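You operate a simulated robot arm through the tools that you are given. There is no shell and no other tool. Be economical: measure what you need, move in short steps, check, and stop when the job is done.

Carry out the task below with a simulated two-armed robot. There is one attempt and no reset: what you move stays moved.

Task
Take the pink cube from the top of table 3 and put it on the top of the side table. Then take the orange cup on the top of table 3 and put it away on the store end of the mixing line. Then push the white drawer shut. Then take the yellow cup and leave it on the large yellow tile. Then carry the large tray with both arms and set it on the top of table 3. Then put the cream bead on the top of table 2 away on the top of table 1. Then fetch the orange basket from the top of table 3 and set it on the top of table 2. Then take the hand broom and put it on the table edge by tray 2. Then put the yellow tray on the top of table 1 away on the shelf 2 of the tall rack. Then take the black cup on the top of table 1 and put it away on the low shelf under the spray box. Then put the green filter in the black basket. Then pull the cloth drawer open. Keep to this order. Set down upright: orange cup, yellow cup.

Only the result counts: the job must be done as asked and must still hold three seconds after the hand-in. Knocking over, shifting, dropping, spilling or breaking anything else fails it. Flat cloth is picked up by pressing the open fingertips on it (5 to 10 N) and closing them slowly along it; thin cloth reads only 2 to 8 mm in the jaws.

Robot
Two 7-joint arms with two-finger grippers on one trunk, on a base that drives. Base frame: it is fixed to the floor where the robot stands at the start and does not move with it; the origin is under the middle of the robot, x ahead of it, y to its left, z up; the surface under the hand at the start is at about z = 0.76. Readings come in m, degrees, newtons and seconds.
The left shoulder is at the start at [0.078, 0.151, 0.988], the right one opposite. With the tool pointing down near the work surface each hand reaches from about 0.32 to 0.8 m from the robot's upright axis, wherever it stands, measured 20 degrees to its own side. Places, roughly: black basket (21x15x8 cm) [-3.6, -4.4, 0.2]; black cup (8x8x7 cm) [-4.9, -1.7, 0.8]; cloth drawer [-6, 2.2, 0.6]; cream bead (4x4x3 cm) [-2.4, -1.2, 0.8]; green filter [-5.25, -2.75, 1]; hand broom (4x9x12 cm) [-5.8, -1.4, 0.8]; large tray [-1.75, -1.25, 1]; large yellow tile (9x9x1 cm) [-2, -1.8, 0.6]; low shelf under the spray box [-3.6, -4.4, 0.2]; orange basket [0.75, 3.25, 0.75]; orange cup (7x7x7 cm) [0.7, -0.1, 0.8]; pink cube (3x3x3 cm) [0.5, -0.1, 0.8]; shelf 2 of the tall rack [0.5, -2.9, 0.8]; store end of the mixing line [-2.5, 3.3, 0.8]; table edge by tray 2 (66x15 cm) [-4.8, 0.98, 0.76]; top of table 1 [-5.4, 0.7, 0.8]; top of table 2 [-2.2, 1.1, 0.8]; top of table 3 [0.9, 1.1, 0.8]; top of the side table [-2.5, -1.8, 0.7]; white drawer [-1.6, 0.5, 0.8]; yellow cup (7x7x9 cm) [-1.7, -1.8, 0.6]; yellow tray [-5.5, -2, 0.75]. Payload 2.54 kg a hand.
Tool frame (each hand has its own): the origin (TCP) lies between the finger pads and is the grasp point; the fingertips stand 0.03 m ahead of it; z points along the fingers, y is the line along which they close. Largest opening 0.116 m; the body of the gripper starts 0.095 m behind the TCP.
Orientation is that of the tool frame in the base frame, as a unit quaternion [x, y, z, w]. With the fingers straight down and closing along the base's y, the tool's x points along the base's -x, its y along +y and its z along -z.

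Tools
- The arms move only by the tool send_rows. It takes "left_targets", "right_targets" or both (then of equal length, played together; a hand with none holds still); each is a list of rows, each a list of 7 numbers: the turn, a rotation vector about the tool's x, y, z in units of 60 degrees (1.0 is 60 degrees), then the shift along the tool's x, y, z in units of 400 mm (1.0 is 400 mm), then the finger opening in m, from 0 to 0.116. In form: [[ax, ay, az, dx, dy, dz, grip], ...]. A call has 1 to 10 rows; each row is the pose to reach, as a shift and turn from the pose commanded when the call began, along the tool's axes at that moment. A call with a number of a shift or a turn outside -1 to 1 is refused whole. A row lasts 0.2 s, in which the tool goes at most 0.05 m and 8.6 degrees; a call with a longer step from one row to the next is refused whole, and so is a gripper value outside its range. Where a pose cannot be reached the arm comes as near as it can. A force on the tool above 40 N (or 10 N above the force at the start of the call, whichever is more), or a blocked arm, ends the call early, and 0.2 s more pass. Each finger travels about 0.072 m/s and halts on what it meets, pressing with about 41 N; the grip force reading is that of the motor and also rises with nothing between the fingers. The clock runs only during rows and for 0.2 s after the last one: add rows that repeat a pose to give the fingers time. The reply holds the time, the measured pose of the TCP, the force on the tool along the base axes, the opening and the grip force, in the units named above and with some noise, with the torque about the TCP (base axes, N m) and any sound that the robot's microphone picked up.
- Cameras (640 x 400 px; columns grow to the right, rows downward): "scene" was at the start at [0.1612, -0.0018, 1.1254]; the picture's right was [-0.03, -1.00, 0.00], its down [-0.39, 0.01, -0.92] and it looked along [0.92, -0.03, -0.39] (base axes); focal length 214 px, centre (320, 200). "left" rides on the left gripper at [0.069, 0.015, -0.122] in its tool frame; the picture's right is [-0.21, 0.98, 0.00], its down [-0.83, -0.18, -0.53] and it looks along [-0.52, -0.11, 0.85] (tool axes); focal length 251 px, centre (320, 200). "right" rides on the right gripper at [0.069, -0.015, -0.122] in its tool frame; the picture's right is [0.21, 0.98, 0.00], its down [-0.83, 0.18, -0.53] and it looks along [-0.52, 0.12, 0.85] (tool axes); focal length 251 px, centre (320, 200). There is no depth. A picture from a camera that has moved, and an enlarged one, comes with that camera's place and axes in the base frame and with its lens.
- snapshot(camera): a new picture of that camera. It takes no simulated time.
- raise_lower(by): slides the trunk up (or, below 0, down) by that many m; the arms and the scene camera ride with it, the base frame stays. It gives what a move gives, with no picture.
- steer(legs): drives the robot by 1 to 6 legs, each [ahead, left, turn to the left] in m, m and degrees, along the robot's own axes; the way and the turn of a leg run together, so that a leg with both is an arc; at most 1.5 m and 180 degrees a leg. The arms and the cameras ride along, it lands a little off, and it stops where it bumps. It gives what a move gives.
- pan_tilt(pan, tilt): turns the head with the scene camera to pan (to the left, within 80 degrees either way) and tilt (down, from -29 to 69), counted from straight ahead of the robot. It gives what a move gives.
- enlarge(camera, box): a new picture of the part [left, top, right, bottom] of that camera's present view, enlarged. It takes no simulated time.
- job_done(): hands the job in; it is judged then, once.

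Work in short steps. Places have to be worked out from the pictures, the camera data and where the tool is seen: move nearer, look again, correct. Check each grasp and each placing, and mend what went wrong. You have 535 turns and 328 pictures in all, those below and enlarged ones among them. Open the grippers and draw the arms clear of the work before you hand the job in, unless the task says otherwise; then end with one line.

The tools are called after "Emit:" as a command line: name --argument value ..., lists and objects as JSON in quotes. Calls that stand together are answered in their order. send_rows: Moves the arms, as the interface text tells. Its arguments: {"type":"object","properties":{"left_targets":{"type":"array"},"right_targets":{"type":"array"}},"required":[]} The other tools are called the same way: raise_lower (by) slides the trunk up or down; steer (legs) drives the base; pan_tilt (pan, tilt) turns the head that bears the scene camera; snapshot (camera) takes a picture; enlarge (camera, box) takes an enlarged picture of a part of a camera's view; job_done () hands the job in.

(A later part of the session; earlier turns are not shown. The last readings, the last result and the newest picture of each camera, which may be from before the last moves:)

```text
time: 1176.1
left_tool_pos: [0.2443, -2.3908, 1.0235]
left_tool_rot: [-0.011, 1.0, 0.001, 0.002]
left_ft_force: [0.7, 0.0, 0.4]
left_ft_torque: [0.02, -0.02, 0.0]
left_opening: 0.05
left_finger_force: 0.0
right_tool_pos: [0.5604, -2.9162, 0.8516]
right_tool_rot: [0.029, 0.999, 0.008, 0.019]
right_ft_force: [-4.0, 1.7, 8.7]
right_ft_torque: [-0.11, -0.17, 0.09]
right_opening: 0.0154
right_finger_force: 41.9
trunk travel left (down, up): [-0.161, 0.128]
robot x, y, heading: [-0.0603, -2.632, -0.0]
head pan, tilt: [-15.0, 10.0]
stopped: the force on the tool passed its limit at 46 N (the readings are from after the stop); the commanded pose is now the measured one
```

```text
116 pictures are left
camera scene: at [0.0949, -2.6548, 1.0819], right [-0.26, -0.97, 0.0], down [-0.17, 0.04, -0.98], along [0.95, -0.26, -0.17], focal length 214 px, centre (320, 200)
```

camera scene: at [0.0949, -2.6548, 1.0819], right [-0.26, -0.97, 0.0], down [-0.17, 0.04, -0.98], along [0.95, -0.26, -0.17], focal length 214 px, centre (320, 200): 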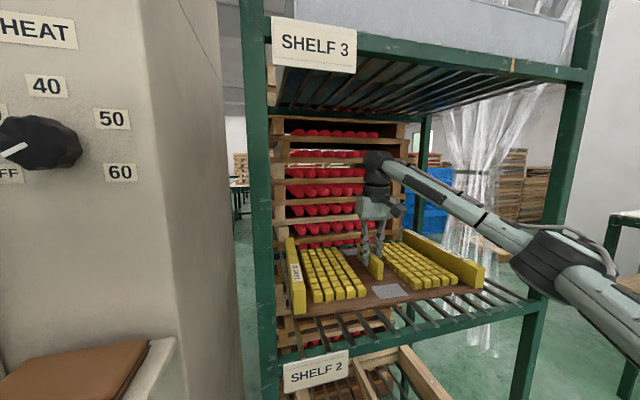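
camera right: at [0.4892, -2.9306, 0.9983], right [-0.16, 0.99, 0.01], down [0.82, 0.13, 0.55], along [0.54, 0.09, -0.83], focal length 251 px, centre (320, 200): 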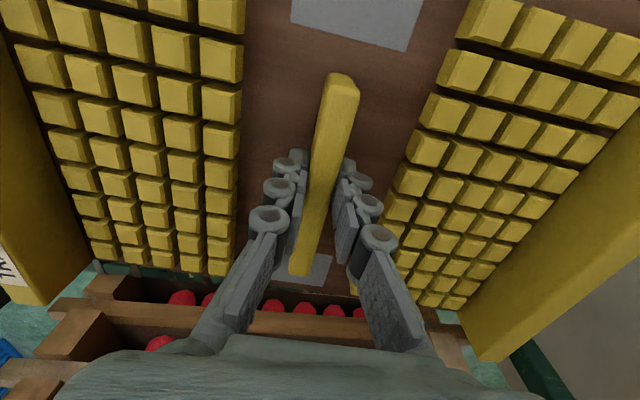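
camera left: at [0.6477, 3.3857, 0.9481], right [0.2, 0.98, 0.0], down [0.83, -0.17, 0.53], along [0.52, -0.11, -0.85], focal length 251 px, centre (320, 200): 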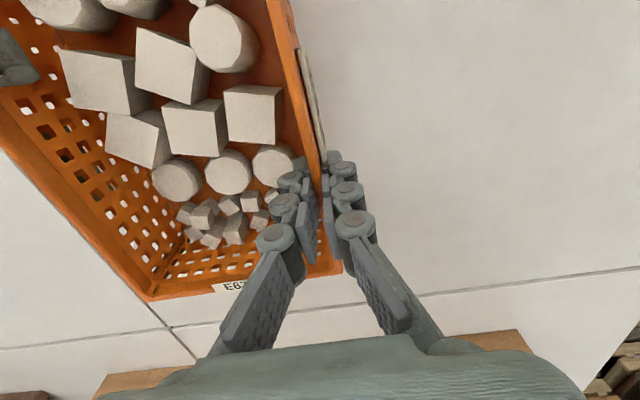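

Contact at TCP 0.852 (shelf ≈0.80). Open slowly.

Emit:
send_rows --right_targets '[[0, 0, 0, 0, 0, 0, 0.014], [0, 0, 0, 0, 0, 0, 0.02], [0, 0, 0, 0, 0, 0, 0.03], [0, 0, 0, 0, 0, 0, 0.036]]'

Emit:
snapshot --camera "scene"

Emit:
snapshot --camera "right"

```text
time: 1177.1
left_tool_pos: [0.2468, -2.3899, 1.0233]
left_tool_rot: [-0.012, 1.0, 0.0, 0.001]
left_ft_force: [-0.3, -0.3, -0.4]
left_ft_torque: [-0.01, 0.0, -0.02]
left_opening: 0.0498
left_finger_force: 0.1
right_tool_pos: [0.5611, -2.9184, 0.85]
right_tool_rot: [0.029, 0.999, 0.007, 0.018]
right_ft_force: [0.2, -0.1, 0.2]
right_ft_torque: [-0.02, 0.0, 0.05]
right_opening: 0.0359
right_finger_force: 0.1
trunk travel left (down, up): [-0.161, 0.128]
robot x, y, heading: [-0.0657, -2.6296, 0.1]
head pan, tilt: [-15.0, 10.0]
```

```text
115 pictures are left
camera scene: at [0.0959, -2.6551, 1.082], right [-0.26, -0.97, 0.0], down [-0.17, 0.04, -0.98], along [0.95, -0.26, -0.17], focal length 214 px, centre (320, 200)
```

scene: 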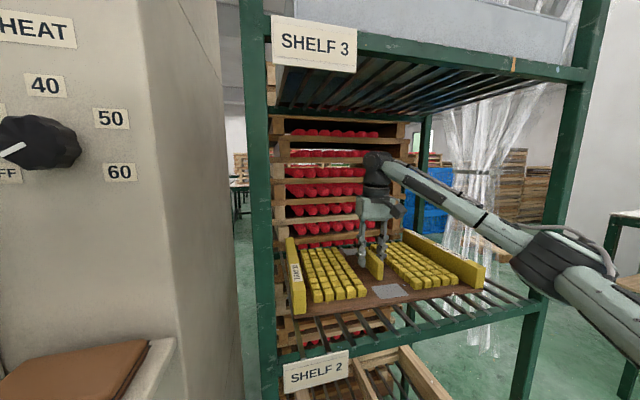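

```text
114 pictures are left
camera right: at [0.488, -2.9314, 0.9688], right [-0.16, 0.99, 0.01], down [0.82, 0.13, 0.56], along [0.56, 0.09, -0.83], focal length 251 px, centre (320, 200)
```

right: 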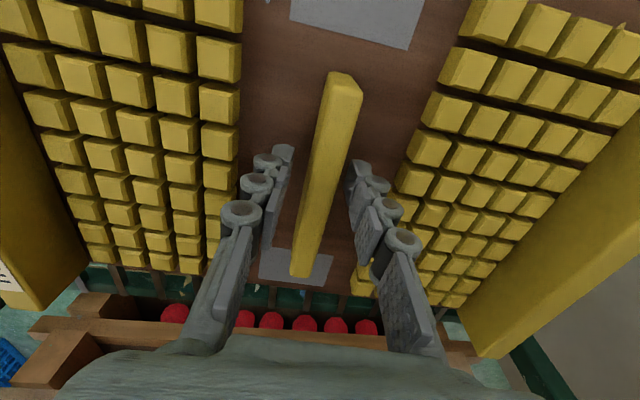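

The tray rests on shelf 2. Raise the hand 4 cm (ample room under shelf 3) and back out.

Emit:
send_rows --right_targets '[[0, 0, 0, 0, 0, -0.04, 0.036], [0, 0, 0, 0, 0, -0.08, 0.036], [0, 0, 0, 0, 0, -0.11, 0.036]]'

Emit:
steer --legs '[[-0.35, 0, 0], [-0.2, 0, 0]]'

Emit:
snapshot --camera "scene"

```text
time: 1177.9
left_tool_pos: [0.2462, -2.391, 1.0238]
left_tool_rot: [-0.012, 1.0, 0.001, 0.002]
left_ft_force: [-0.6, 0.4, 0.0]
left_ft_torque: [-0.03, -0.02, -0.01]
left_opening: 0.0501
left_finger_force: 0.0
right_tool_pos: [0.5597, -2.9184, 0.8937]
right_tool_rot: [0.03, 0.999, 0.007, 0.017]
right_ft_force: [0.3, 0.4, 0.0]
right_ft_torque: [0.01, 0.02, 0.01]
right_opening: 0.0359
right_finger_force: 0.1
trunk travel left (down, up): [-0.161, 0.128]
robot x, y, heading: [-0.0623, -2.633, 0.1]
head pan, tilt: [-15.0, 10.0]
```

```text
time: 1181.3
left_tool_pos: [-0.2936, -2.3907, 1.0238]
left_tool_rot: [-0.012, 1.0, 0.001, 0.002]
left_ft_force: [0.3, -0.2, -0.9]
left_ft_torque: [0.01, 0.0, 0.0]
left_opening: 0.0498
left_finger_force: 0.0
right_tool_pos: [0.0184, -2.9186, 0.8932]
right_tool_rot: [0.03, 0.999, 0.007, 0.018]
right_ft_force: [0.4, -1.0, -0.3]
right_ft_torque: [0.01, -0.01, 0.0]
right_opening: 0.0359
right_finger_force: 0.1
trunk travel left (down, up): [-0.161, 0.128]
robot x, y, heading: [-0.6036, -2.6329, 0.2]
head pan, tilt: [-15.0, 10.0]
```

```text
113 pictures are left
camera scene: at [-0.4447, -2.6546, 1.0821], right [-0.26, -0.97, 0.0], down [-0.17, 0.05, -0.98], along [0.95, -0.26, -0.17], focal length 214 px, centre (320, 200)
```

scene: 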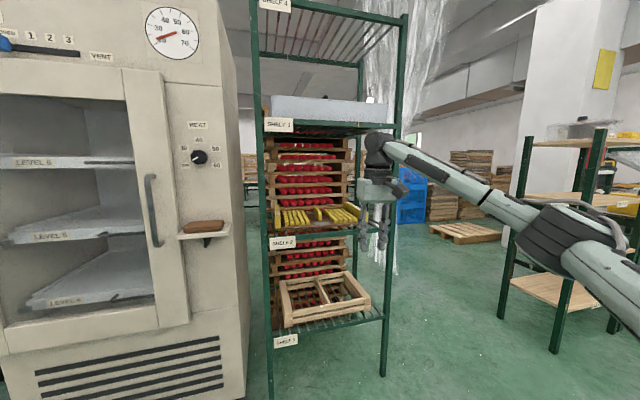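

Yellow tray is on shelf 2. Next the black cup at about [-4.905, -1.695] on table 1. Raise the trunk and drive back west.

Emit:
raise_lower --by 0.09

Emit:
send_rows --right_targets '[[0, 0, 0, 0.1, 0, -0.05, 0.05], [0, 0, 0, 0.2, 0, -0.1, 0.07], [0, 0, 0, 0.3, 0, -0.15, 0.09], [0, 0, 0, 0.4, 0, -0.2, 0.11]]'

Emit:
steer --legs '[[0, 0.1, 0], [0, 0, 180], [1.4, 0, 0], [1.4, 0, 0], [0.55, 0, 0], [0, -0.6, 0]]'

Emit:
pan_tilt --pan 0 --tilt 30

Emit:
snapshot --camera "scene"

```text
time: 1182.6
left_tool_pos: [-0.2934, -2.3903, 1.1136]
left_tool_rot: [-0.012, 1.0, 0.001, 0.001]
left_ft_force: [-0.3, 0.1, 0.5]
left_ft_torque: [0.02, 0.03, 0.01]
left_opening: 0.05
left_finger_force: 0.0
right_tool_pos: [0.0201, -2.9199, 0.9835]
right_tool_rot: [0.031, 0.999, 0.006, 0.017]
right_ft_force: [-0.7, -0.3, -0.4]
right_ft_torque: [-0.04, 0.02, -0.04]
right_opening: 0.036
right_finger_force: 0.0
trunk travel left (down, up): [-0.251, 0.038]
robot x, y, heading: [-0.6041, -2.6345, -0.3]
head pan, tilt: [-15.0, 10.0]
```

```text
time: 1183.6
left_tool_pos: [-0.2944, -2.3898, 1.1145]
left_tool_rot: [-0.012, 1.0, 0.001, 0.001]
left_ft_force: [-0.1, 0.8, 0.1]
left_ft_torque: [-0.03, -0.01, 0.03]
left_opening: 0.05
left_finger_force: 0.0
right_tool_pos: [-0.1453, -2.911, 1.0576]
right_tool_rot: [0.031, 0.999, 0.007, 0.018]
right_ft_force: [0.3, -0.3, 0.9]
right_ft_torque: [-0.01, -0.02, -0.01]
right_opening: 0.1101
right_finger_force: 0.1
trunk travel left (down, up): [-0.251, 0.038]
robot x, y, heading: [-0.6026, -2.6324, -0.1]
head pan, tilt: [-15.0, 10.0]
```

```text
time: 1214.5
left_tool_pos: [-4.2276, -2.1901, 1.1136]
left_tool_rot: [1.0, 0.007, -0.001, 0.001]
left_ft_force: [0.9, -0.3, -0.3]
left_ft_torque: [-0.01, -0.01, 0.01]
left_opening: 0.0501
left_finger_force: 0.1
right_tool_pos: [-4.3716, -1.6676, 1.0572]
right_tool_rot: [0.999, -0.035, -0.018, 0.007]
right_ft_force: [0.0, 0.2, 0.3]
right_ft_torque: [0.03, -0.01, 0.01]
right_opening: 0.1101
right_finger_force: 0.0
trunk travel left (down, up): [-0.251, 0.038]
robot x, y, heading: [-3.9162, -1.9506, 179.6]
head pan, tilt: [-15.0, 10.0]
```

```text
time: 1215.3
left_tool_pos: [-4.2266, -2.1904, 1.1136]
left_tool_rot: [1.0, 0.007, -0.002, 0.0]
left_ft_force: [0.2, -1.0, 0.1]
left_ft_torque: [0.02, -0.04, 0.0]
left_opening: 0.0499
left_finger_force: 0.0
right_tool_pos: [-4.3717, -1.6675, 1.0572]
right_tool_rot: [0.999, -0.036, -0.018, 0.006]
right_ft_force: [0.0, -0.6, -0.3]
right_ft_torque: [-0.02, 0.01, 0.02]
right_opening: 0.11
right_finger_force: 0.1
trunk travel left (down, up): [-0.251, 0.038]
robot x, y, heading: [-3.9161, -1.951, 179.3]
head pan, tilt: [0.0, 30.0]
```

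```text
112 pictures are left
camera scene: at [-4.0737, -1.9493, 1.1397], right [0.01, 1.0, 0.0], down [0.5, -0.01, -0.87], along [-0.87, 0.01, -0.5], focal length 214 px, centre (320, 200)
```

scene: 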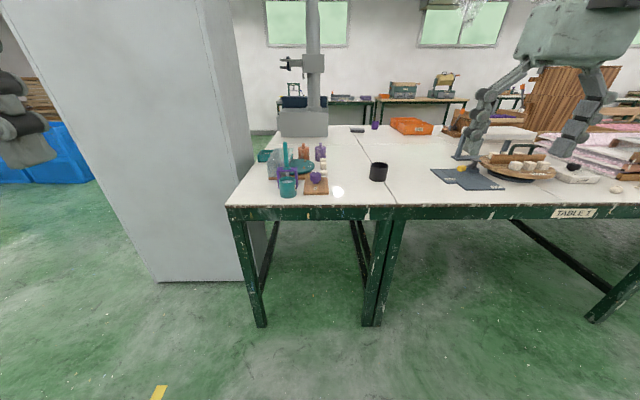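

Cup axis at about [-4.887, -1.706]. Drive in 0.36 and position the open right hand above it.

Emit:
steer --legs '[[0.36, 0, 0.5]]'

Emit:
send_rows --right_targets '[[0, 0, 0, -0.1, 0.03, 0.03, 0.116], [0, 0, 0, -0.2, 0.06, 0.07, 0.116], [0, 0, 0, -0.3, 0.08, 0.12, 0.116], [0, 0, 0, -0.38, 0.09, 0.2, 0.116]]'

Emit:
snapshot --camera "right"

```text
time: 1217.6
left_tool_pos: [-4.5879, -2.1904, 1.1136]
left_tool_rot: [1.0, 0.011, -0.001, 0.0]
left_ft_force: [0.5, -1.1, 0.6]
left_ft_torque: [0.0, -0.03, -0.01]
left_opening: 0.0497
left_finger_force: 0.1
right_tool_pos: [-4.7358, -1.668, 1.0561]
right_tool_rot: [0.999, -0.031, -0.017, 0.006]
right_ft_force: [-0.1, 0.5, -1.3]
right_ft_torque: [-0.04, -0.02, 0.03]
right_opening: 0.1099
right_finger_force: 0.0
trunk travel left (down, up): [-0.251, 0.038]
robot x, y, heading: [-4.2768, -1.9501, 180.2]
head pan, tilt: [0.0, 30.0]
```

```text
time: 1218.6
left_tool_pos: [-4.5883, -2.1895, 1.1136]
left_tool_rot: [1.0, 0.01, -0.001, 0.001]
left_ft_force: [-0.5, -0.5, -0.5]
left_ft_torque: [0.01, -0.02, -0.01]
left_opening: 0.0497
left_finger_force: 0.1
right_tool_pos: [-4.8933, -1.6972, 0.9803]
right_tool_rot: [0.999, -0.031, -0.017, 0.007]
right_ft_force: [-0.5, 0.4, -0.4]
right_ft_torque: [0.02, -0.02, -0.02]
right_opening: 0.1158
right_finger_force: 0.1
trunk travel left (down, up): [-0.251, 0.038]
robot x, y, heading: [-4.2773, -1.9492, 179.8]
head pan, tilt: [0.0, 30.0]
```

```text
111 pictures are left
camera right: at [-4.8192, -1.6857, 1.0991], right [0.15, -0.99, 0.01], down [-0.82, -0.12, 0.56], along [-0.56, -0.09, -0.83], focal length 251 px, centre (320, 200)
```

right: 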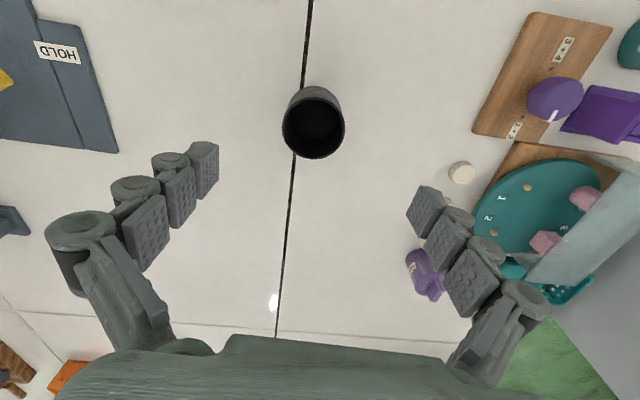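

Centre and descend over the cup, then close.

Emit:
send_rows --right_targets '[[0, 0, 0, -0.03, 0.0, 0.1, 0.116], [0, 0, 0, -0.03, 0.0, 0.2, 0.116], [0, 0, 0, -0.03, 0.0, 0.3, 0.116], [0, 0, 0, -0.03, 0.0, 0.39, 0.116], [0, 0, 0, -0.03, 0.0, 0.435, 0.116]]'

Emit:
snapshot --camera "right"

```text
time: 1219.8
left_tool_pos: [-4.5881, -2.1902, 1.1142]
left_tool_rot: [1.0, 0.011, -0.001, 0.001]
left_ft_force: [-0.4, -0.6, 0.2]
left_ft_torque: [-0.01, -0.01, -0.02]
left_opening: 0.0496
left_finger_force: 0.1
right_tool_pos: [-4.9123, -1.6978, 0.8078]
right_tool_rot: [0.999, -0.031, -0.018, 0.007]
right_ft_force: [1.1, 0.5, 0.5]
right_ft_torque: [0.01, 0.0, -0.02]
right_opening: 0.1158
right_finger_force: 0.0
trunk travel left (down, up): [-0.251, 0.038]
robot x, y, heading: [-4.2785, -1.9507, 179.9]
head pan, tilt: [0.0, 30.0]
```

```text
110 pictures are left
camera right: at [-4.8375, -1.6866, 0.9256], right [0.15, -0.99, 0.01], down [-0.82, -0.12, 0.56], along [-0.56, -0.09, -0.83], focal length 251 px, centre (320, 200)
```

right: 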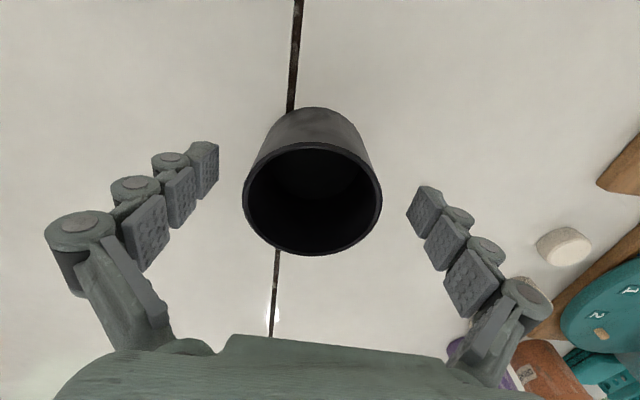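

Shift 1 cm to centre on the cup and close.

Emit:
send_rows --right_targets '[[0, 0, 0, 0.025, -0.008, 0, 0.116], [0, 0, 0, 0.025, -0.008, 0, 0.095], [0, 0, 0, 0.025, -0.008, 0, 0.075], [0, 0, 0, 0.025, -0.008, 0, 0.065], [0, 0, 0, 0.025, -0.008, 0, 0.06], [0, 0, 0, 0.025, -0.008, 0, 0.06]]'

Emit:
snapshot --camera "right"

```text
time: 1221.2
left_tool_pos: [-4.5874, -2.1908, 1.1145]
left_tool_rot: [1.0, 0.01, -0.002, 0.001]
left_ft_force: [0.1, 0.8, -0.1]
left_ft_torque: [-0.03, -0.01, 0.01]
left_opening: 0.0501
left_finger_force: 0.1
right_tool_pos: [-4.9019, -1.6951, 0.8065]
right_tool_rot: [0.999, -0.031, -0.017, 0.006]
right_ft_force: [-0.4, -0.2, 1.9]
right_ft_torque: [0.06, -0.04, -0.02]
right_opening: 0.0691
right_finger_force: 41.0
trunk travel left (down, up): [-0.251, 0.038]
robot x, y, heading: [-4.2795, -1.9456, 180.1]
head pan, tilt: [0.0, 30.0]
```

```text
109 pictures are left
camera right: at [-4.8264, -1.6837, 0.9254], right [0.15, -0.99, 0.01], down [-0.82, -0.12, 0.56], along [-0.56, -0.09, -0.83], focal length 251 px, centre (320, 200)
```

right: 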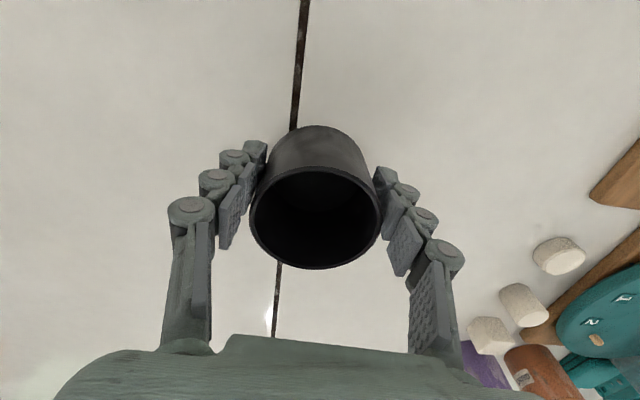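

Gripped at 69 mm. Lift, retract, and drive round to the spray table's west side.

Emit:
send_rows --right_targets '[[0, 0, 0, 0, 0, -0.1, 0.06], [0, 0, 0, 0, 0, -0.2, 0.06], [0, 0, 0, 0, 0, -0.3, 0.06], [0, 0, 0, 0.08, 0, -0.38, 0.06], [0, 0, 0, 0.18, 0, -0.44, 0.06], [0, 0, 0, 0.28, 0, -0.48, 0.06], [0, 0, 0, 0.38, 0, -0.48, 0.06]]'

Emit:
steer --legs '[[-0.3, 0, 0], [0, 0.85, 0], [0, 0, 180], [-0.3, 0, 0], [0, -1.1, 0]]'

Emit:
snapshot --camera "scene"

```text
time: 1222.8
left_tool_pos: [-4.5859, -2.1907, 1.1138]
left_tool_rot: [1.0, 0.011, -0.002, 0.003]
left_ft_force: [0.0, 0.7, -0.2]
left_ft_torque: [0.01, -0.01, 0.0]
left_opening: 0.0497
left_finger_force: 0.1
right_tool_pos: [-4.7411, -1.7017, 0.9948]
right_tool_rot: [0.999, -0.031, -0.016, 0.006]
right_ft_force: [1.2, -0.6, -0.5]
right_ft_torque: [0.01, -0.02, -0.03]
right_opening: 0.0687
right_finger_force: 40.6
trunk travel left (down, up): [-0.251, 0.038]
robot x, y, heading: [-4.2744, -1.9521, 179.9]
head pan, tilt: [0.0, 30.0]
```

```text
time: 1252.8
left_tool_pos: [-3.9813, -3.6662, 1.114]
left_tool_rot: [-0.007, 1.0, 0.001, 0.001]
left_ft_force: [0.3, 0.4, -0.4]
left_ft_torque: [0.01, 0.02, -0.03]
left_opening: 0.0497
left_finger_force: 0.0
right_tool_pos: [-3.8316, -4.1552, 0.9965]
right_tool_rot: [0.035, 0.999, 0.007, 0.018]
right_ft_force: [-0.1, 0.1, -0.7]
right_ft_torque: [0.0, 0.03, -0.01]
right_opening: 0.0633
right_finger_force: 41.1
trunk travel left (down, up): [-0.251, 0.038]
robot x, y, heading: [-4.294, -3.9053, -0.7]
head pan, tilt: [0.0, 30.0]
```

```text
108 pictures are left
camera scene: at [-4.1341, -3.9059, 1.1397], right [-0.01, -1.0, 0.0], down [-0.5, 0.01, -0.87], along [0.87, -0.01, -0.5], focal length 214 px, centre (320, 200)
```

scene: 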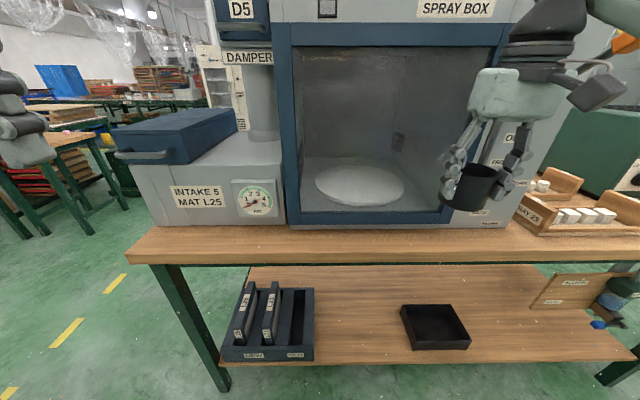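

The opening shrank a little, so check the cup in hand, back off 10 cm, and lower the trunk fully.

Emit:
steer --legs '[[-0.1, 0, 0.7]]'

Emit:
raise_lower --by -0.25

Emit:
snapshot --camera "right"

```text
time: 1253.9
left_tool_pos: [-4.0826, -3.6645, 1.114]
left_tool_rot: [-0.012, 1.0, 0.001, 0.002]
left_ft_force: [0.4, -0.1, 0.1]
left_ft_torque: [0.01, -0.06, -0.04]
left_opening: 0.0502
left_finger_force: 0.2
right_tool_pos: [-3.928, -4.1505, 0.9967]
right_tool_rot: [0.03, 0.999, 0.006, 0.018]
right_ft_force: [0.2, -0.6, -1.3]
right_ft_torque: [-0.02, -0.05, 0.01]
right_opening: 0.0629
right_finger_force: 40.9
trunk travel left (down, up): [-0.251, 0.038]
robot x, y, heading: [-4.3895, -3.9039, -0.2]
head pan, tilt: [0.0, 30.0]
```

```text
time: 1256.5
left_tool_pos: [-4.0832, -3.6623, 0.8635]
left_tool_rot: [-0.012, 1.0, 0.001, 0.002]
left_ft_force: [0.5, -0.5, 0.0]
left_ft_torque: [0.01, 0.01, -0.01]
left_opening: 0.0501
left_finger_force: 0.0
right_tool_pos: [-3.9281, -4.1507, 0.7462]
right_tool_rot: [0.03, 0.999, 0.006, 0.018]
right_ft_force: [-1.3, 0.8, -0.5]
right_ft_torque: [-0.01, 0.01, 0.0]
right_opening: 0.0626
right_finger_force: 41.3
trunk travel left (down, up): [-0.001, 0.288]
robot x, y, heading: [-4.3913, -3.908, 0.1]
head pan, tilt: [0.0, 30.0]
```

```text
107 pictures are left
camera right: at [-4.0016, -4.1639, 0.8648], right [-0.16, 0.99, 0.01], down [0.82, 0.13, 0.56], along [0.56, 0.09, -0.83], focal length 251 px, centre (320, 200)
```

right: 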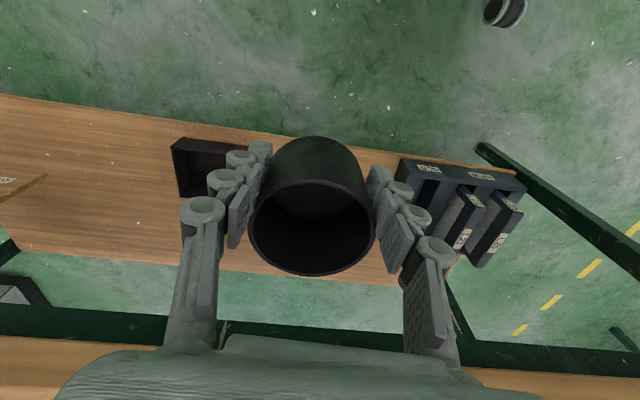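

Cup held (creeping slightly). The free shelf space is centred on y≈-4.085. Lower the hand in front of the table edge.

Emit:
send_rows --right_targets '[[0, 0, 0, 0, 0.03, 0.11, 0.055], [0, 0, 0, 0, 0.06, 0.22, 0.055], [0, 0, 0, 0, 0.09, 0.33, 0.055], [0, 0, 0, 0, 0.12, 0.44, 0.055], [0, 0, 0, 0, 0.15, 0.55, 0.055], [0, 0, 0, 0, 0.16, 0.66, 0.055], [0, 0, 0, 0, 0.16, 0.77, 0.055], [0, 0, 0, 0, 0.16, 0.88, 0.055], [0, 0, 0, 0, 0.16, 0.98, 0.055]]'

Emit:
snapshot --camera "right"

Emit:
pan_tilt --pan -15 --tilt 45

Emit:
snapshot --camera "scene"

```text
time: 1258.5
left_tool_pos: [-4.0826, -3.6641, 0.8627]
left_tool_rot: [-0.012, 1.0, 0.0, 0.002]
left_ft_force: [0.1, 0.7, 0.4]
left_ft_torque: [-0.01, -0.04, -0.02]
left_opening: 0.0498
left_finger_force: 0.1
right_tool_pos: [-3.9093, -4.0805, 0.3537]
right_tool_rot: [0.03, 0.999, 0.006, 0.018]
right_ft_force: [-0.1, -0.6, 0.4]
right_ft_torque: [0.05, 0.0, 0.02]
right_opening: 0.062
right_finger_force: 40.9
trunk travel left (down, up): [-0.001, 0.288]
robot x, y, heading: [-4.3936, -3.9075, 0.3]
head pan, tilt: [0.0, 30.0]
```

```text
106 pictures are left
camera right: at [-3.9834, -4.094, 0.4723], right [-0.16, 0.99, 0.01], down [0.82, 0.13, 0.57], along [0.56, 0.09, -0.82], focal length 251 px, centre (320, 200)
```

right: 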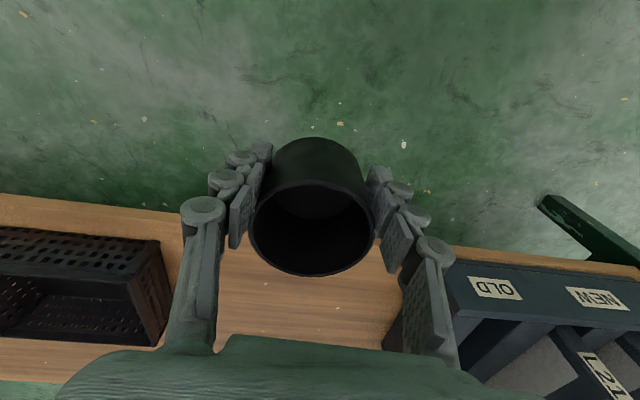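

```text
time: 1259.2
left_tool_pos: [-4.0822, -3.663, 0.8637]
left_tool_rot: [-0.012, 1.0, 0.001, 0.002]
left_ft_force: [0.3, -0.6, -0.4]
left_ft_torque: [0.01, 0.0, -0.01]
left_opening: 0.0502
left_finger_force: 0.1
right_tool_pos: [-3.9097, -4.0802, 0.3542]
right_tool_rot: [0.029, 0.999, 0.007, 0.017]
right_ft_force: [-0.1, 0.3, -0.6]
right_ft_torque: [-0.02, 0.05, 0.03]
right_opening: 0.0619
right_finger_force: 41.2
trunk travel left (down, up): [-0.001, 0.288]
robot x, y, heading: [-4.3943, -3.9065, -0.1]
head pan, tilt: [-15.0, 45.0]
```

```text
105 pictures are left
camera scene: at [-4.2447, -3.9245, 0.8671], right [-0.26, -0.97, 0.0], down [-0.68, 0.18, -0.71], along [0.68, -0.18, -0.71], focal length 214 px, centre (320, 200)
```

scene: 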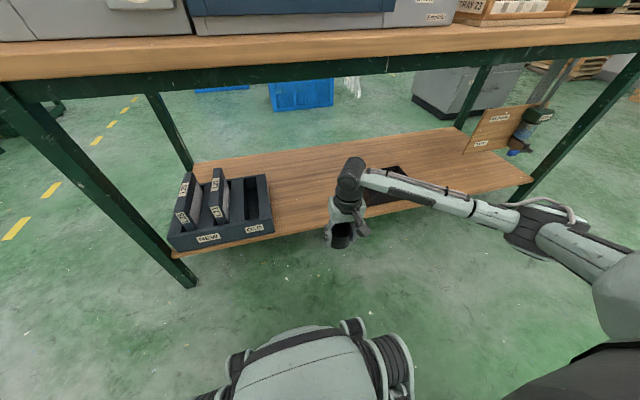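

Shelf height ≈0.15. Lower a bit more, drive forward 0.13, then extend under the table.

Emit:
send_rows --right_targets '[[0, 0, 0, 0, 0, 0.1, 0.055], [0, 0, 0, 0, 0, 0.2, 0.055], [0, 0, 0, 0, 0, 0.25, 0.055]]'

Emit:
steer --legs '[[0.13, 0, 0]]'

Emit:
send_rows --right_targets '[[0, 0, 0, -0.09, 0, 0, 0.055], [0, 0, 0, -0.18, 0, 0, 0.055], [0, 0, 0, -0.27, 0, 0, 0.055], [0, 0, 0, -0.34, 0, 0, 0.055]]'

Emit:
snapshot --camera "scene"

Emit:
snapshot --camera "right"

```text
time: 1260.0
left_tool_pos: [-4.0828, -3.6627, 0.8638]
left_tool_rot: [-0.012, 1.0, 0.001, 0.002]
left_ft_force: [0.3, -0.9, -0.3]
left_ft_torque: [0.01, -0.04, 0.0]
left_opening: 0.0499
left_finger_force: 0.1
right_tool_pos: [-3.908, -4.0787, 0.2531]
right_tool_rot: [0.03, 0.999, 0.006, 0.017]
right_ft_force: [0.0, 0.1, -0.8]
right_ft_torque: [0.02, 0.01, 0.01]
right_opening: 0.0616
right_finger_force: 40.8
trunk travel left (down, up): [-0.001, 0.288]
robot x, y, heading: [-4.3927, -3.9069, 0.0]
head pan, tilt: [-15.0, 45.0]
```

```text
time: 1261.3
left_tool_pos: [-3.97, -3.6635, 0.8639]
left_tool_rot: [-0.014, 1.0, 0.001, 0.001]
left_ft_force: [0.5, 1.0, 0.2]
left_ft_torque: [-0.03, -0.01, 0.0]
left_opening: 0.0501
left_finger_force: 0.2
right_tool_pos: [-3.8065, -4.0784, 0.2487]
right_tool_rot: [0.026, 1.0, 0.005, 0.001]
right_ft_force: [-0.2, 0.0, 0.0]
right_ft_torque: [0.02, 0.0, 0.02]
right_opening: 0.0614
right_finger_force: 40.9
trunk travel left (down, up): [-0.001, 0.288]
robot x, y, heading: [-4.2762, -3.9045, 0.2]
head pan, tilt: [-15.0, 45.0]
stopped in leg 1: the force on the tool passed its limit at 57 N (the readings are from after the stop); the commanded pose is now the measured one
```

```text
time: 1261.7
left_tool_pos: [-3.9698, -3.6638, 0.8636]
left_tool_rot: [-0.012, 1.0, 0.002, 0.002]
left_ft_force: [0.8, -0.1, 0.6]
left_ft_torque: [-0.02, 0.02, 0.01]
left_opening: 0.0502
left_finger_force: 0.1
right_tool_pos: [-3.8055, -4.0781, 0.2428]
right_tool_rot: [0.023, 1.0, 0.003, -0.017]
right_ft_force: [-1.9, 0.1, -0.5]
right_ft_torque: [0.01, 0.09, 0.02]
right_opening: 0.0614
right_finger_force: 40.7
trunk travel left (down, up): [-0.001, 0.288]
robot x, y, heading: [-4.2806, -3.9071, -0.2]
head pan, tilt: [-15.0, 45.0]
stopped in row 1 (right hand): the force on the tool passed its limit at 67 N (the readings are from after the stop); the commanded pose is now the measured one
```

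```text
104 pictures are left
camera scene: at [-4.1325, -3.9248, 0.8669], right [-0.26, -0.97, 0.0], down [-0.68, 0.18, -0.71], along [0.68, -0.18, -0.71], focal length 214 px, centre (320, 200)
```

scene: 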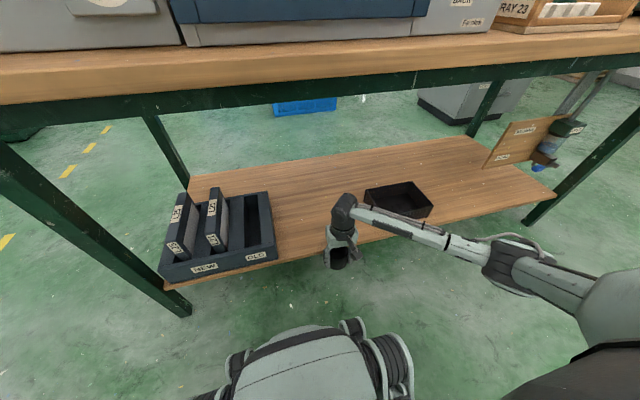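

```text
103 pictures are left
camera right: at [-3.8704, -4.0916, 0.3665], right [-0.17, 0.99, 0.01], down [0.85, 0.14, 0.51], along [0.5, 0.1, -0.86], focal length 251 px, centre (320, 200)
```

right: 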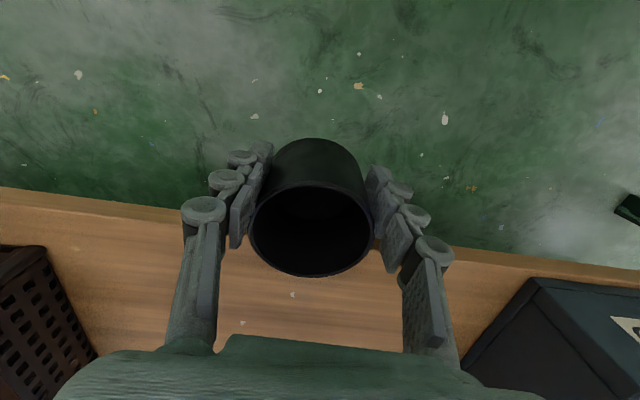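

The cup met the shelf's front edge, so the shelf top is nearer z≈0.20 with its edge at x≈-3.75. Back off and raise by 8 cm.

Emit:
send_rows --right_targets '[[0, 0, 0, 0.08, 0, 0, 0.055], [0, 0, 0, 0.1, 0, -0.1, 0.055], [0, 0, 0, 0.1, 0, -0.2, 0.055]]'

Emit:
snapshot --camera "right"

```text
time: 1262.5
left_tool_pos: [-3.9703, -3.6637, 0.8635]
left_tool_rot: [-0.012, 1.0, 0.002, 0.002]
left_ft_force: [0.8, 0.9, -0.7]
left_ft_torque: [0.01, -0.02, 0.01]
left_opening: 0.0501
left_finger_force: 0.1
right_tool_pos: [-3.8417, -4.0787, 0.3215]
right_tool_rot: [0.023, 1.0, 0.002, -0.018]
right_ft_force: [0.3, 0.4, -0.1]
right_ft_torque: [0.02, -0.04, 0.0]
right_opening: 0.0618
right_finger_force: 40.5
trunk travel left (down, up): [-0.001, 0.288]
robot x, y, heading: [-4.2791, -3.9014, -0.2]
head pan, tilt: [-15.0, 45.0]
```

```text
102 pictures are left
camera right: at [-3.9072, -4.0918, 0.4459], right [-0.17, 0.99, 0.01], down [0.85, 0.14, 0.51], along [0.5, 0.1, -0.86], focal length 251 px, centre (320, 200)
```

right: 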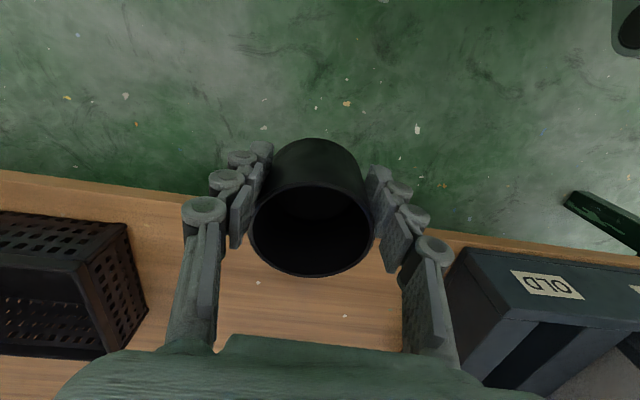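

Now extend under the table at z≈0.31.

Emit:
send_rows --right_targets '[[0, 0, 0, -0.09, 0, 0.02, 0.055], [0, 0, 0, -0.18, 0, 0.03, 0.055], [0, 0, 0, -0.27, 0, 0.03, 0.055], [0, 0, 0, -0.36, 0, 0.03, 0.055], [0, 0, 0, -0.45, 0, 0.03, 0.055]]'

Emit:
snapshot --camera "scene"

```text
time: 1263.7
left_tool_pos: [-3.9706, -3.6634, 0.864]
left_tool_rot: [-0.012, 1.0, 0.002, 0.002]
left_ft_force: [0.7, -0.8, -0.7]
left_ft_torque: [0.01, 0.0, 0.02]
left_opening: 0.0499
left_finger_force: 0.1
right_tool_pos: [-3.6626, -4.087, 0.3057]
right_tool_rot: [0.023, 1.0, 0.002, -0.017]
right_ft_force: [1.0, -0.6, -0.5]
right_ft_torque: [0.0, 0.03, 0.02]
right_opening: 0.0612
right_finger_force: 41.1
trunk travel left (down, up): [-0.001, 0.288]
robot x, y, heading: [-4.2823, -3.9076, 0.1]
head pan, tilt: [-15.0, 45.0]
```

```text
101 pictures are left
camera scene: at [-4.1325, -3.9248, 0.867], right [-0.26, -0.97, 0.0], down [-0.68, 0.18, -0.71], along [0.68, -0.18, -0.71], focal length 214 px, centre (320, 200)
```

scene: 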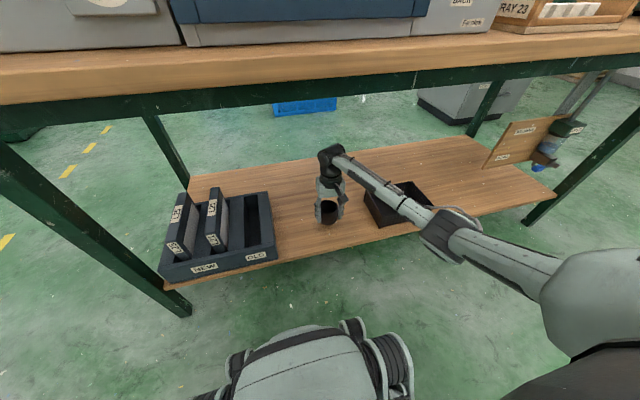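

The cup is over the shelf. Lower gradually to contact.

Emit:
send_rows --right_targets '[[0, 0, 0, 0, 0, 0.03, 0.055], [0, 0, 0, 0, 0, 0.06, 0.055], [0, 0, 0, 0, 0, 0.09, 0.055], [0, 0, 0, 0, 0, 0.11, 0.055]]'

```text
time: 1264.7
left_tool_pos: [-3.9726, -3.6636, 0.8647]
left_tool_rot: [-0.012, 1.0, 0.001, 0.002]
left_ft_force: [-0.2, 0.9, 0.7]
left_ft_torque: [-0.01, -0.01, -0.04]
left_opening: 0.05
left_finger_force: 0.0
right_tool_pos: [-3.6625, -4.0841, 0.2668]
right_tool_rot: [0.022, 1.0, 0.005, -0.013]
right_ft_force: [-6.0, 0.6, 25.3]
right_ft_torque: [-0.3, -0.15, -0.01]
right_opening: 0.0591
right_finger_force: 41.1
trunk travel left (down, up): [-0.001, 0.288]
robot x, y, heading: [-4.2751, -3.9069, -0.2]
head pan, tilt: [-15.0, 45.0]
```

Contact. Ease up slightly, open, then lift a little and withdraw.

Emit:
send_rows --right_targets '[[0, 0, 0, 0, 0, -0.008, 0.065], [0, 0, 0, 0, 0, -0.008, 0.08], [0, 0, 0, 0, 0, -0.008, 0.095], [0, 0, 0, 0, 0, -0.008, 0.105], [0, 0, 0, 0, 0, -0.06, 0.105], [0, 0, 0, 0, 0, -0.14, 0.105], [0, 0, 0, 0, 0, -0.18, 0.105]]'

Emit:
snapshot --camera "right"

Emit:
snapshot --camera "scene"

```text
time: 1266.2
left_tool_pos: [-3.9709, -3.6628, 0.8639]
left_tool_rot: [-0.013, 1.0, 0.001, 0.002]
left_ft_force: [0.2, -1.0, -0.1]
left_ft_torque: [0.0, 0.03, 0.03]
left_opening: 0.05
left_finger_force: 0.0
right_tool_pos: [-3.6617, -4.0858, 0.3344]
right_tool_rot: [0.023, 1.0, 0.002, -0.017]
right_ft_force: [0.1, -0.2, 0.5]
right_ft_torque: [0.02, 0.0, -0.03]
right_opening: 0.1052
right_finger_force: 0.1
trunk travel left (down, up): [-0.001, 0.288]
robot x, y, heading: [-4.2799, -3.9037, -0.1]
head pan, tilt: [-15.0, 45.0]
```

```text
100 pictures are left
camera right: at [-3.7271, -4.0996, 0.4572], right [-0.17, 0.99, 0.01], down [0.85, 0.14, 0.51], along [0.5, 0.1, -0.86], focal length 251 px, centre (320, 200)
```

right: 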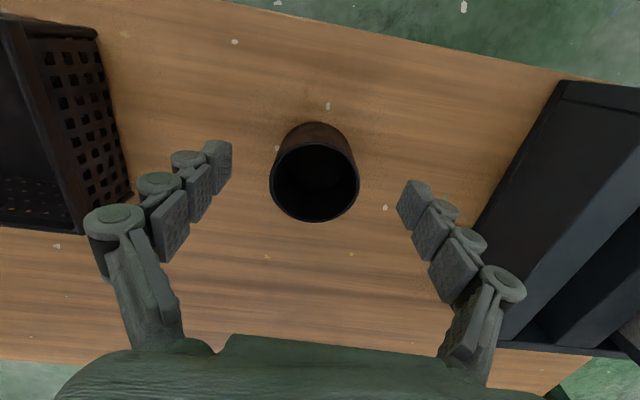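

```text
99 pictures are left
camera scene: at [-4.1325, -3.9247, 0.867], right [-0.26, -0.97, 0.0], down [-0.68, 0.18, -0.71], along [0.68, -0.18, -0.71], focal length 214 px, centre (320, 200)
```

scene: 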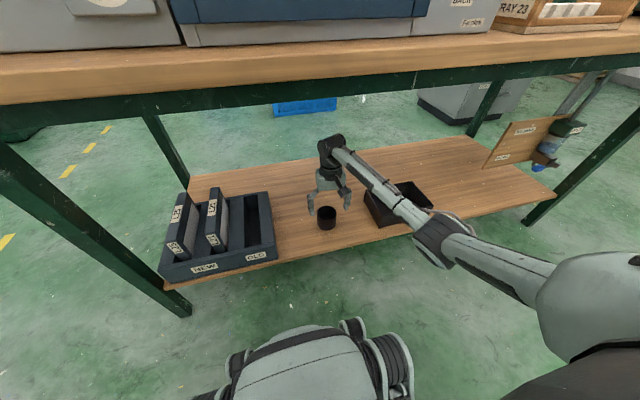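

The black cup stands on the low shelf. Withdraw the hand, raise up and go round to the cabinet's west side for the green filter.

Emit:
send_rows --right_targets '[[0, 0, 0, 0.1, 0, 0, 0.105], [0, 0, 0, 0.2, 0, 0, 0.105], [0, 0, 0, 0.3, 0, 0, 0.105], [0, 0, 0, 0.4, 0, 0, 0.1], [0, 0, 0, 0.5, 0, 0, 0.09]]'

Emit:
steer --legs '[[-0.25, 0, 0]]'

Emit:
send_rows --right_targets '[[0, 0, 0, 0, 0, -0.12, 0.08], [0, 0, 0, 0, 0, -0.24, 0.08], [0, 0, 0, 0, 0, -0.36, 0.08], [0, 0, 0, 0, 0, -0.48, 0.08], [0, 0, 0, 0, 0, -0.6, 0.08], [0, 0, 0, 0, 0, -0.72, 0.08], [0, 0, 0, 0, 0, -0.84, 0.08], [0, 0, 0, 0, 0, -0.96, 0.08]]'

Emit:
raise_lower --by 0.25

Emit:
snapshot --camera "scene"

```text
time: 1267.5
left_tool_pos: [-3.9704, -3.6627, 0.8639]
left_tool_rot: [-0.012, 1.0, 0.002, 0.003]
left_ft_force: [0.4, 0.5, -0.3]
left_ft_torque: [-0.01, 0.01, 0.0]
left_opening: 0.05
left_finger_force: 0.1
right_tool_pos: [-3.86, -4.0763, 0.3413]
right_tool_rot: [0.023, 1.0, 0.003, -0.017]
right_ft_force: [0.2, -0.6, -0.7]
right_ft_torque: [-0.03, 0.03, 0.01]
right_opening: 0.0902
right_finger_force: 0.2
trunk travel left (down, up): [-0.001, 0.288]
robot x, y, heading: [-4.2823, -3.9087, 0.0]
head pan, tilt: [-15.0, 45.0]
```

```text
time: 1269.3
left_tool_pos: [-4.22, -3.6628, 0.8629]
left_tool_rot: [-0.013, 1.0, 0.002, 0.001]
left_ft_force: [0.1, -0.4, -0.2]
left_ft_torque: [0.01, 0.03, -0.02]
left_opening: 0.0502
left_finger_force: 0.1
right_tool_pos: [-4.1084, -4.0757, 0.3412]
right_tool_rot: [0.022, 1.0, 0.003, -0.017]
right_ft_force: [0.5, 0.0, -0.1]
right_ft_torque: [-0.06, -0.02, 0.02]
right_opening: 0.0901
right_finger_force: 0.1
trunk travel left (down, up): [-0.001, 0.288]
robot x, y, heading: [-4.5324, -3.9106, 0.2]
head pan, tilt: [-15.0, 45.0]
```

```text
time: 1271.1
left_tool_pos: [-4.219, -3.6627, 0.8635]
left_tool_rot: [-0.012, 1.0, 0.002, 0.002]
left_ft_force: [0.3, 0.1, -0.9]
left_ft_torque: [0.0, 0.04, -0.02]
left_opening: 0.0501
left_finger_force: 0.0
right_tool_pos: [-4.0961, -4.0806, 0.7267]
right_tool_rot: [0.022, 1.0, 0.003, -0.018]
right_ft_force: [0.9, -0.2, -0.4]
right_ft_torque: [0.01, 0.0, 0.01]
right_opening: 0.0801
right_finger_force: 0.1
trunk travel left (down, up): [-0.001, 0.288]
robot x, y, heading: [-4.5275, -3.9043, 0.2]
head pan, tilt: [-15.0, 45.0]
```

```text
time: 1273.7
left_tool_pos: [-4.2195, -3.6627, 1.1132]
left_tool_rot: [-0.013, 1.0, 0.002, 0.002]
left_ft_force: [-0.3, -0.2, -0.1]
left_ft_torque: [-0.01, 0.02, 0.03]
left_opening: 0.0499
left_finger_force: 0.0
right_tool_pos: [-4.0944, -4.08, 0.977]
right_tool_rot: [0.022, 1.0, 0.003, -0.017]
right_ft_force: [-1.5, -0.4, -0.8]
right_ft_torque: [0.0, -0.04, 0.02]
right_opening: 0.0802
right_finger_force: 0.1
trunk travel left (down, up): [-0.251, 0.038]
robot x, y, heading: [-4.5296, -3.9037, -0.0]
head pan, tilt: [-15.0, 45.0]
```

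```text
98 pictures are left
camera scene: at [-4.3811, -3.9244, 1.117], right [-0.26, -0.97, 0.0], down [-0.68, 0.18, -0.71], along [0.68, -0.18, -0.71], focal length 214 px, centre (320, 200)
```

scene: 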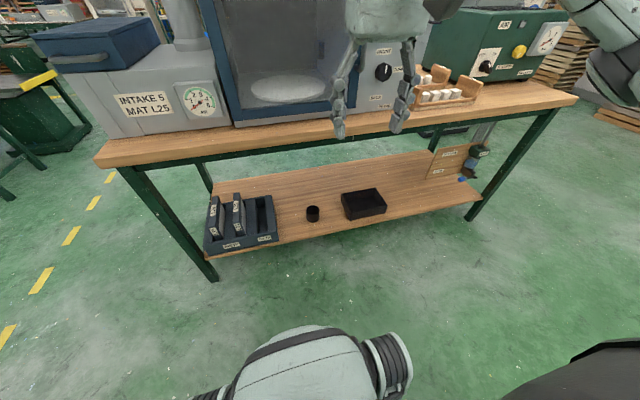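

Drive to the cabinet's west side, facing it.

Emit:
steer --legs '[[-1.5, 0, 0], [0, 1.05, 0]]'

Emit:
pan_tilt --pan 10 --tilt 15

Emit:
snapshot --camera "scene"

```text
time: 1291.2
left_tool_pos: [-5.7155, -2.6085, 1.1136]
left_tool_rot: [-0.005, 1.0, 0.001, 0.002]
left_ft_force: [0.5, 0.9, 0.4]
left_ft_torque: [-0.01, 0.0, 0.02]
left_opening: 0.0501
left_finger_force: 0.0
right_tool_pos: [-5.5992, -3.0284, 0.9764]
right_tool_rot: [0.031, 0.999, 0.003, -0.017]
right_ft_force: [-0.1, -0.4, 0.6]
right_ft_torque: [0.02, 0.0, 0.01]
right_opening: 0.0801
right_finger_force: 0.0
trunk travel left (down, up): [-0.251, 0.038]
robot x, y, heading: [-6.0277, -2.8457, -0.9]
head pan, tilt: [-15.0, 45.0]
```

```text
time: 1292.1
left_tool_pos: [-5.7152, -2.6096, 1.1138]
left_tool_rot: [-0.005, 1.0, 0.002, 0.002]
left_ft_force: [0.4, -0.3, -0.1]
left_ft_torque: [0.01, -0.02, -0.01]
left_opening: 0.0499
left_finger_force: 0.0
right_tool_pos: [-5.5989, -3.0297, 0.9755]
right_tool_rot: [0.032, 0.999, 0.004, -0.017]
right_ft_force: [-0.5, 0.3, -0.3]
right_ft_torque: [-0.04, 0.03, 0.01]
right_opening: 0.0799
right_finger_force: 0.1
trunk travel left (down, up): [-0.251, 0.038]
robot x, y, heading: [-6.0241, -2.8438, -0.9]
head pan, tilt: [10.0, 15.0]
```

```text
97 pictures are left
camera scene: at [-5.8678, -2.8308, 1.1638], right [0.16, -0.99, 0.0], down [-0.26, -0.04, -0.97], along [0.95, 0.15, -0.26], focal length 214 px, centre (320, 200)
```

scene: 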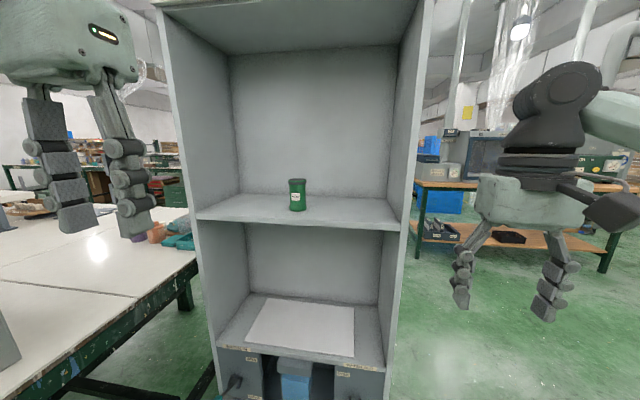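

Filter at about [-5.215, -2.653], z .945–1.047, just inside the cabinet shelf. Move in and extend the left hand above it.

Emit:
steer --legs '[[0.195, 0, 0.9]]'

Emit:
send_rows --left_targets '[[0, 0, 0, -0.11, 0, -0.02, 0.06], [0, 0, 0, -0.22, -0.02, -0.04, 0.08], [0, 0, 0, -0.33, -0.04, -0.04, 0.09], [0, 0, 0, -0.44, -0.06, -0.04, 0.09], [0, 0, 0, -0.55, -0.09, -0.02, 0.09], [0, 0, 0, -0.66, -0.11, 0, 0.09], [0, 0, 0, -0.75, -0.115, 0, 0.09]]'

Emit:
snapshot --camera "left"

Emit:
snapshot --camera "scene"

```text
time: 1293.7
left_tool_pos: [-5.5216, -2.6074, 1.1138]
left_tool_rot: [-0.012, 1.0, 0.002, 0.001]
left_ft_force: [0.4, -0.4, -0.5]
left_ft_torque: [0.0, 0.04, -0.04]
left_opening: 0.0501
left_finger_force: 0.2
right_tool_pos: [-5.3993, -3.0255, 0.9764]
right_tool_rot: [0.024, 1.0, 0.003, -0.018]
right_ft_force: [0.2, -0.8, -0.3]
right_ft_torque: [0.01, 0.01, 0.04]
right_opening: 0.0798
right_finger_force: 0.2
trunk travel left (down, up): [-0.251, 0.038]
robot x, y, heading: [-5.833, -2.85, -0.0]
head pan, tilt: [10.0, 15.0]
```

```text
time: 1295.3
left_tool_pos: [-5.2206, -2.6448, 1.1124]
left_tool_rot: [-0.011, 1.0, 0.002, 0.001]
left_ft_force: [0.5, -0.3, 0.3]
left_ft_torque: [0.01, 0.03, -0.05]
left_opening: 0.0902
left_finger_force: 0.1
right_tool_pos: [-5.4002, -3.0244, 0.975]
right_tool_rot: [0.024, 1.0, 0.003, -0.016]
right_ft_force: [1.2, 0.2, 0.4]
right_ft_torque: [0.01, 0.03, 0.01]
right_opening: 0.08
right_finger_force: 0.1
trunk travel left (down, up): [-0.251, 0.038]
robot x, y, heading: [-5.8335, -2.8476, -0.1]
head pan, tilt: [10.0, 15.0]
```

```text
96 pictures are left
camera left: at [-5.2926, -2.6317, 1.2347], right [0.19, 0.98, 0.0], down [0.83, -0.17, 0.54], along [0.53, -0.1, -0.84], focal length 251 px, centre (320, 200)
```

left: 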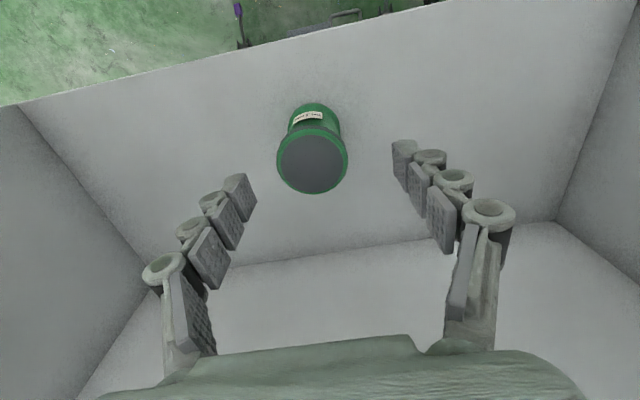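

```text
95 pictures are left
camera scene: at [-5.671, -2.831, 1.1638], right [0.17, -0.99, 0.0], down [-0.26, -0.04, -0.97], along [0.95, 0.16, -0.26], focal length 214 px, centre (320, 200)
```

scene: 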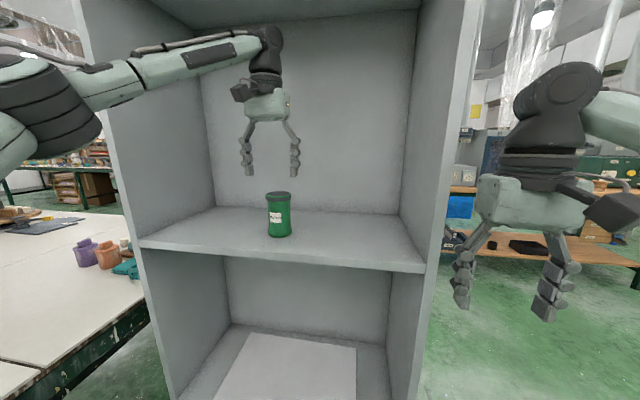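

Filter lid centre at [-5.211, -2.653]. Adjust, descend to z≈1.012, and close.

Emit:
send_rows --left_targets '[[0, 0, 0, -0.02, -0.02, 0.06, 0.09], [0, 0, 0, -0.0225, -0.02, 0.12, 0.09], [0, 0, 0, -0.0225, -0.02, 0.19, 0.09], [0, 0, 0, -0.0225, -0.02, 0.25, 0.09], [0, 0, 0, -0.0225, -0.02, 0.25, 0.07], [0, 0, 0, -0.0225, -0.02, 0.25, 0.05], [0, 0, 0, -0.0225, -0.02, 0.25, 0.045], [0, 0, 0, -0.0225, -0.02, 0.25, 0.045]]'

Emit:
snapshot --camera "left"

```text
time: 1297.1
left_tool_pos: [-5.213, -2.6535, 1.0125]
left_tool_rot: [-0.011, 1.0, 0.001, 0.002]
left_ft_force: [-0.2, -1.3, 1.8]
left_ft_torque: [-0.08, -0.06, 0.05]
left_opening: 0.0565
left_finger_force: 41.1
right_tool_pos: [-5.3995, -3.0259, 0.9775]
right_tool_rot: [0.025, 1.0, 0.004, -0.017]
right_ft_force: [0.9, 0.1, -0.2]
right_ft_torque: [-0.01, -0.01, -0.01]
right_opening: 0.0802
right_finger_force: 0.2
trunk travel left (down, up): [-0.251, 0.038]
robot x, y, heading: [-5.8312, -2.8476, -0.3]
head pan, tilt: [10.0, 15.0]
```

```text
94 pictures are left
camera left: at [-5.2833, -2.6397, 1.1338], right [0.19, 0.98, 0.0], down [0.83, -0.17, 0.54], along [0.53, -0.1, -0.84], focal length 251 px, centre (320, 200)
```

left: 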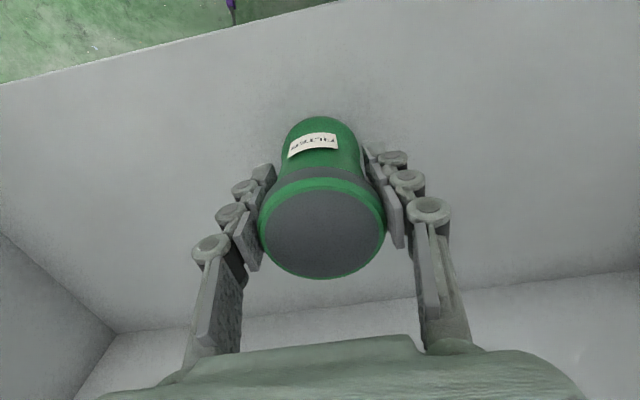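

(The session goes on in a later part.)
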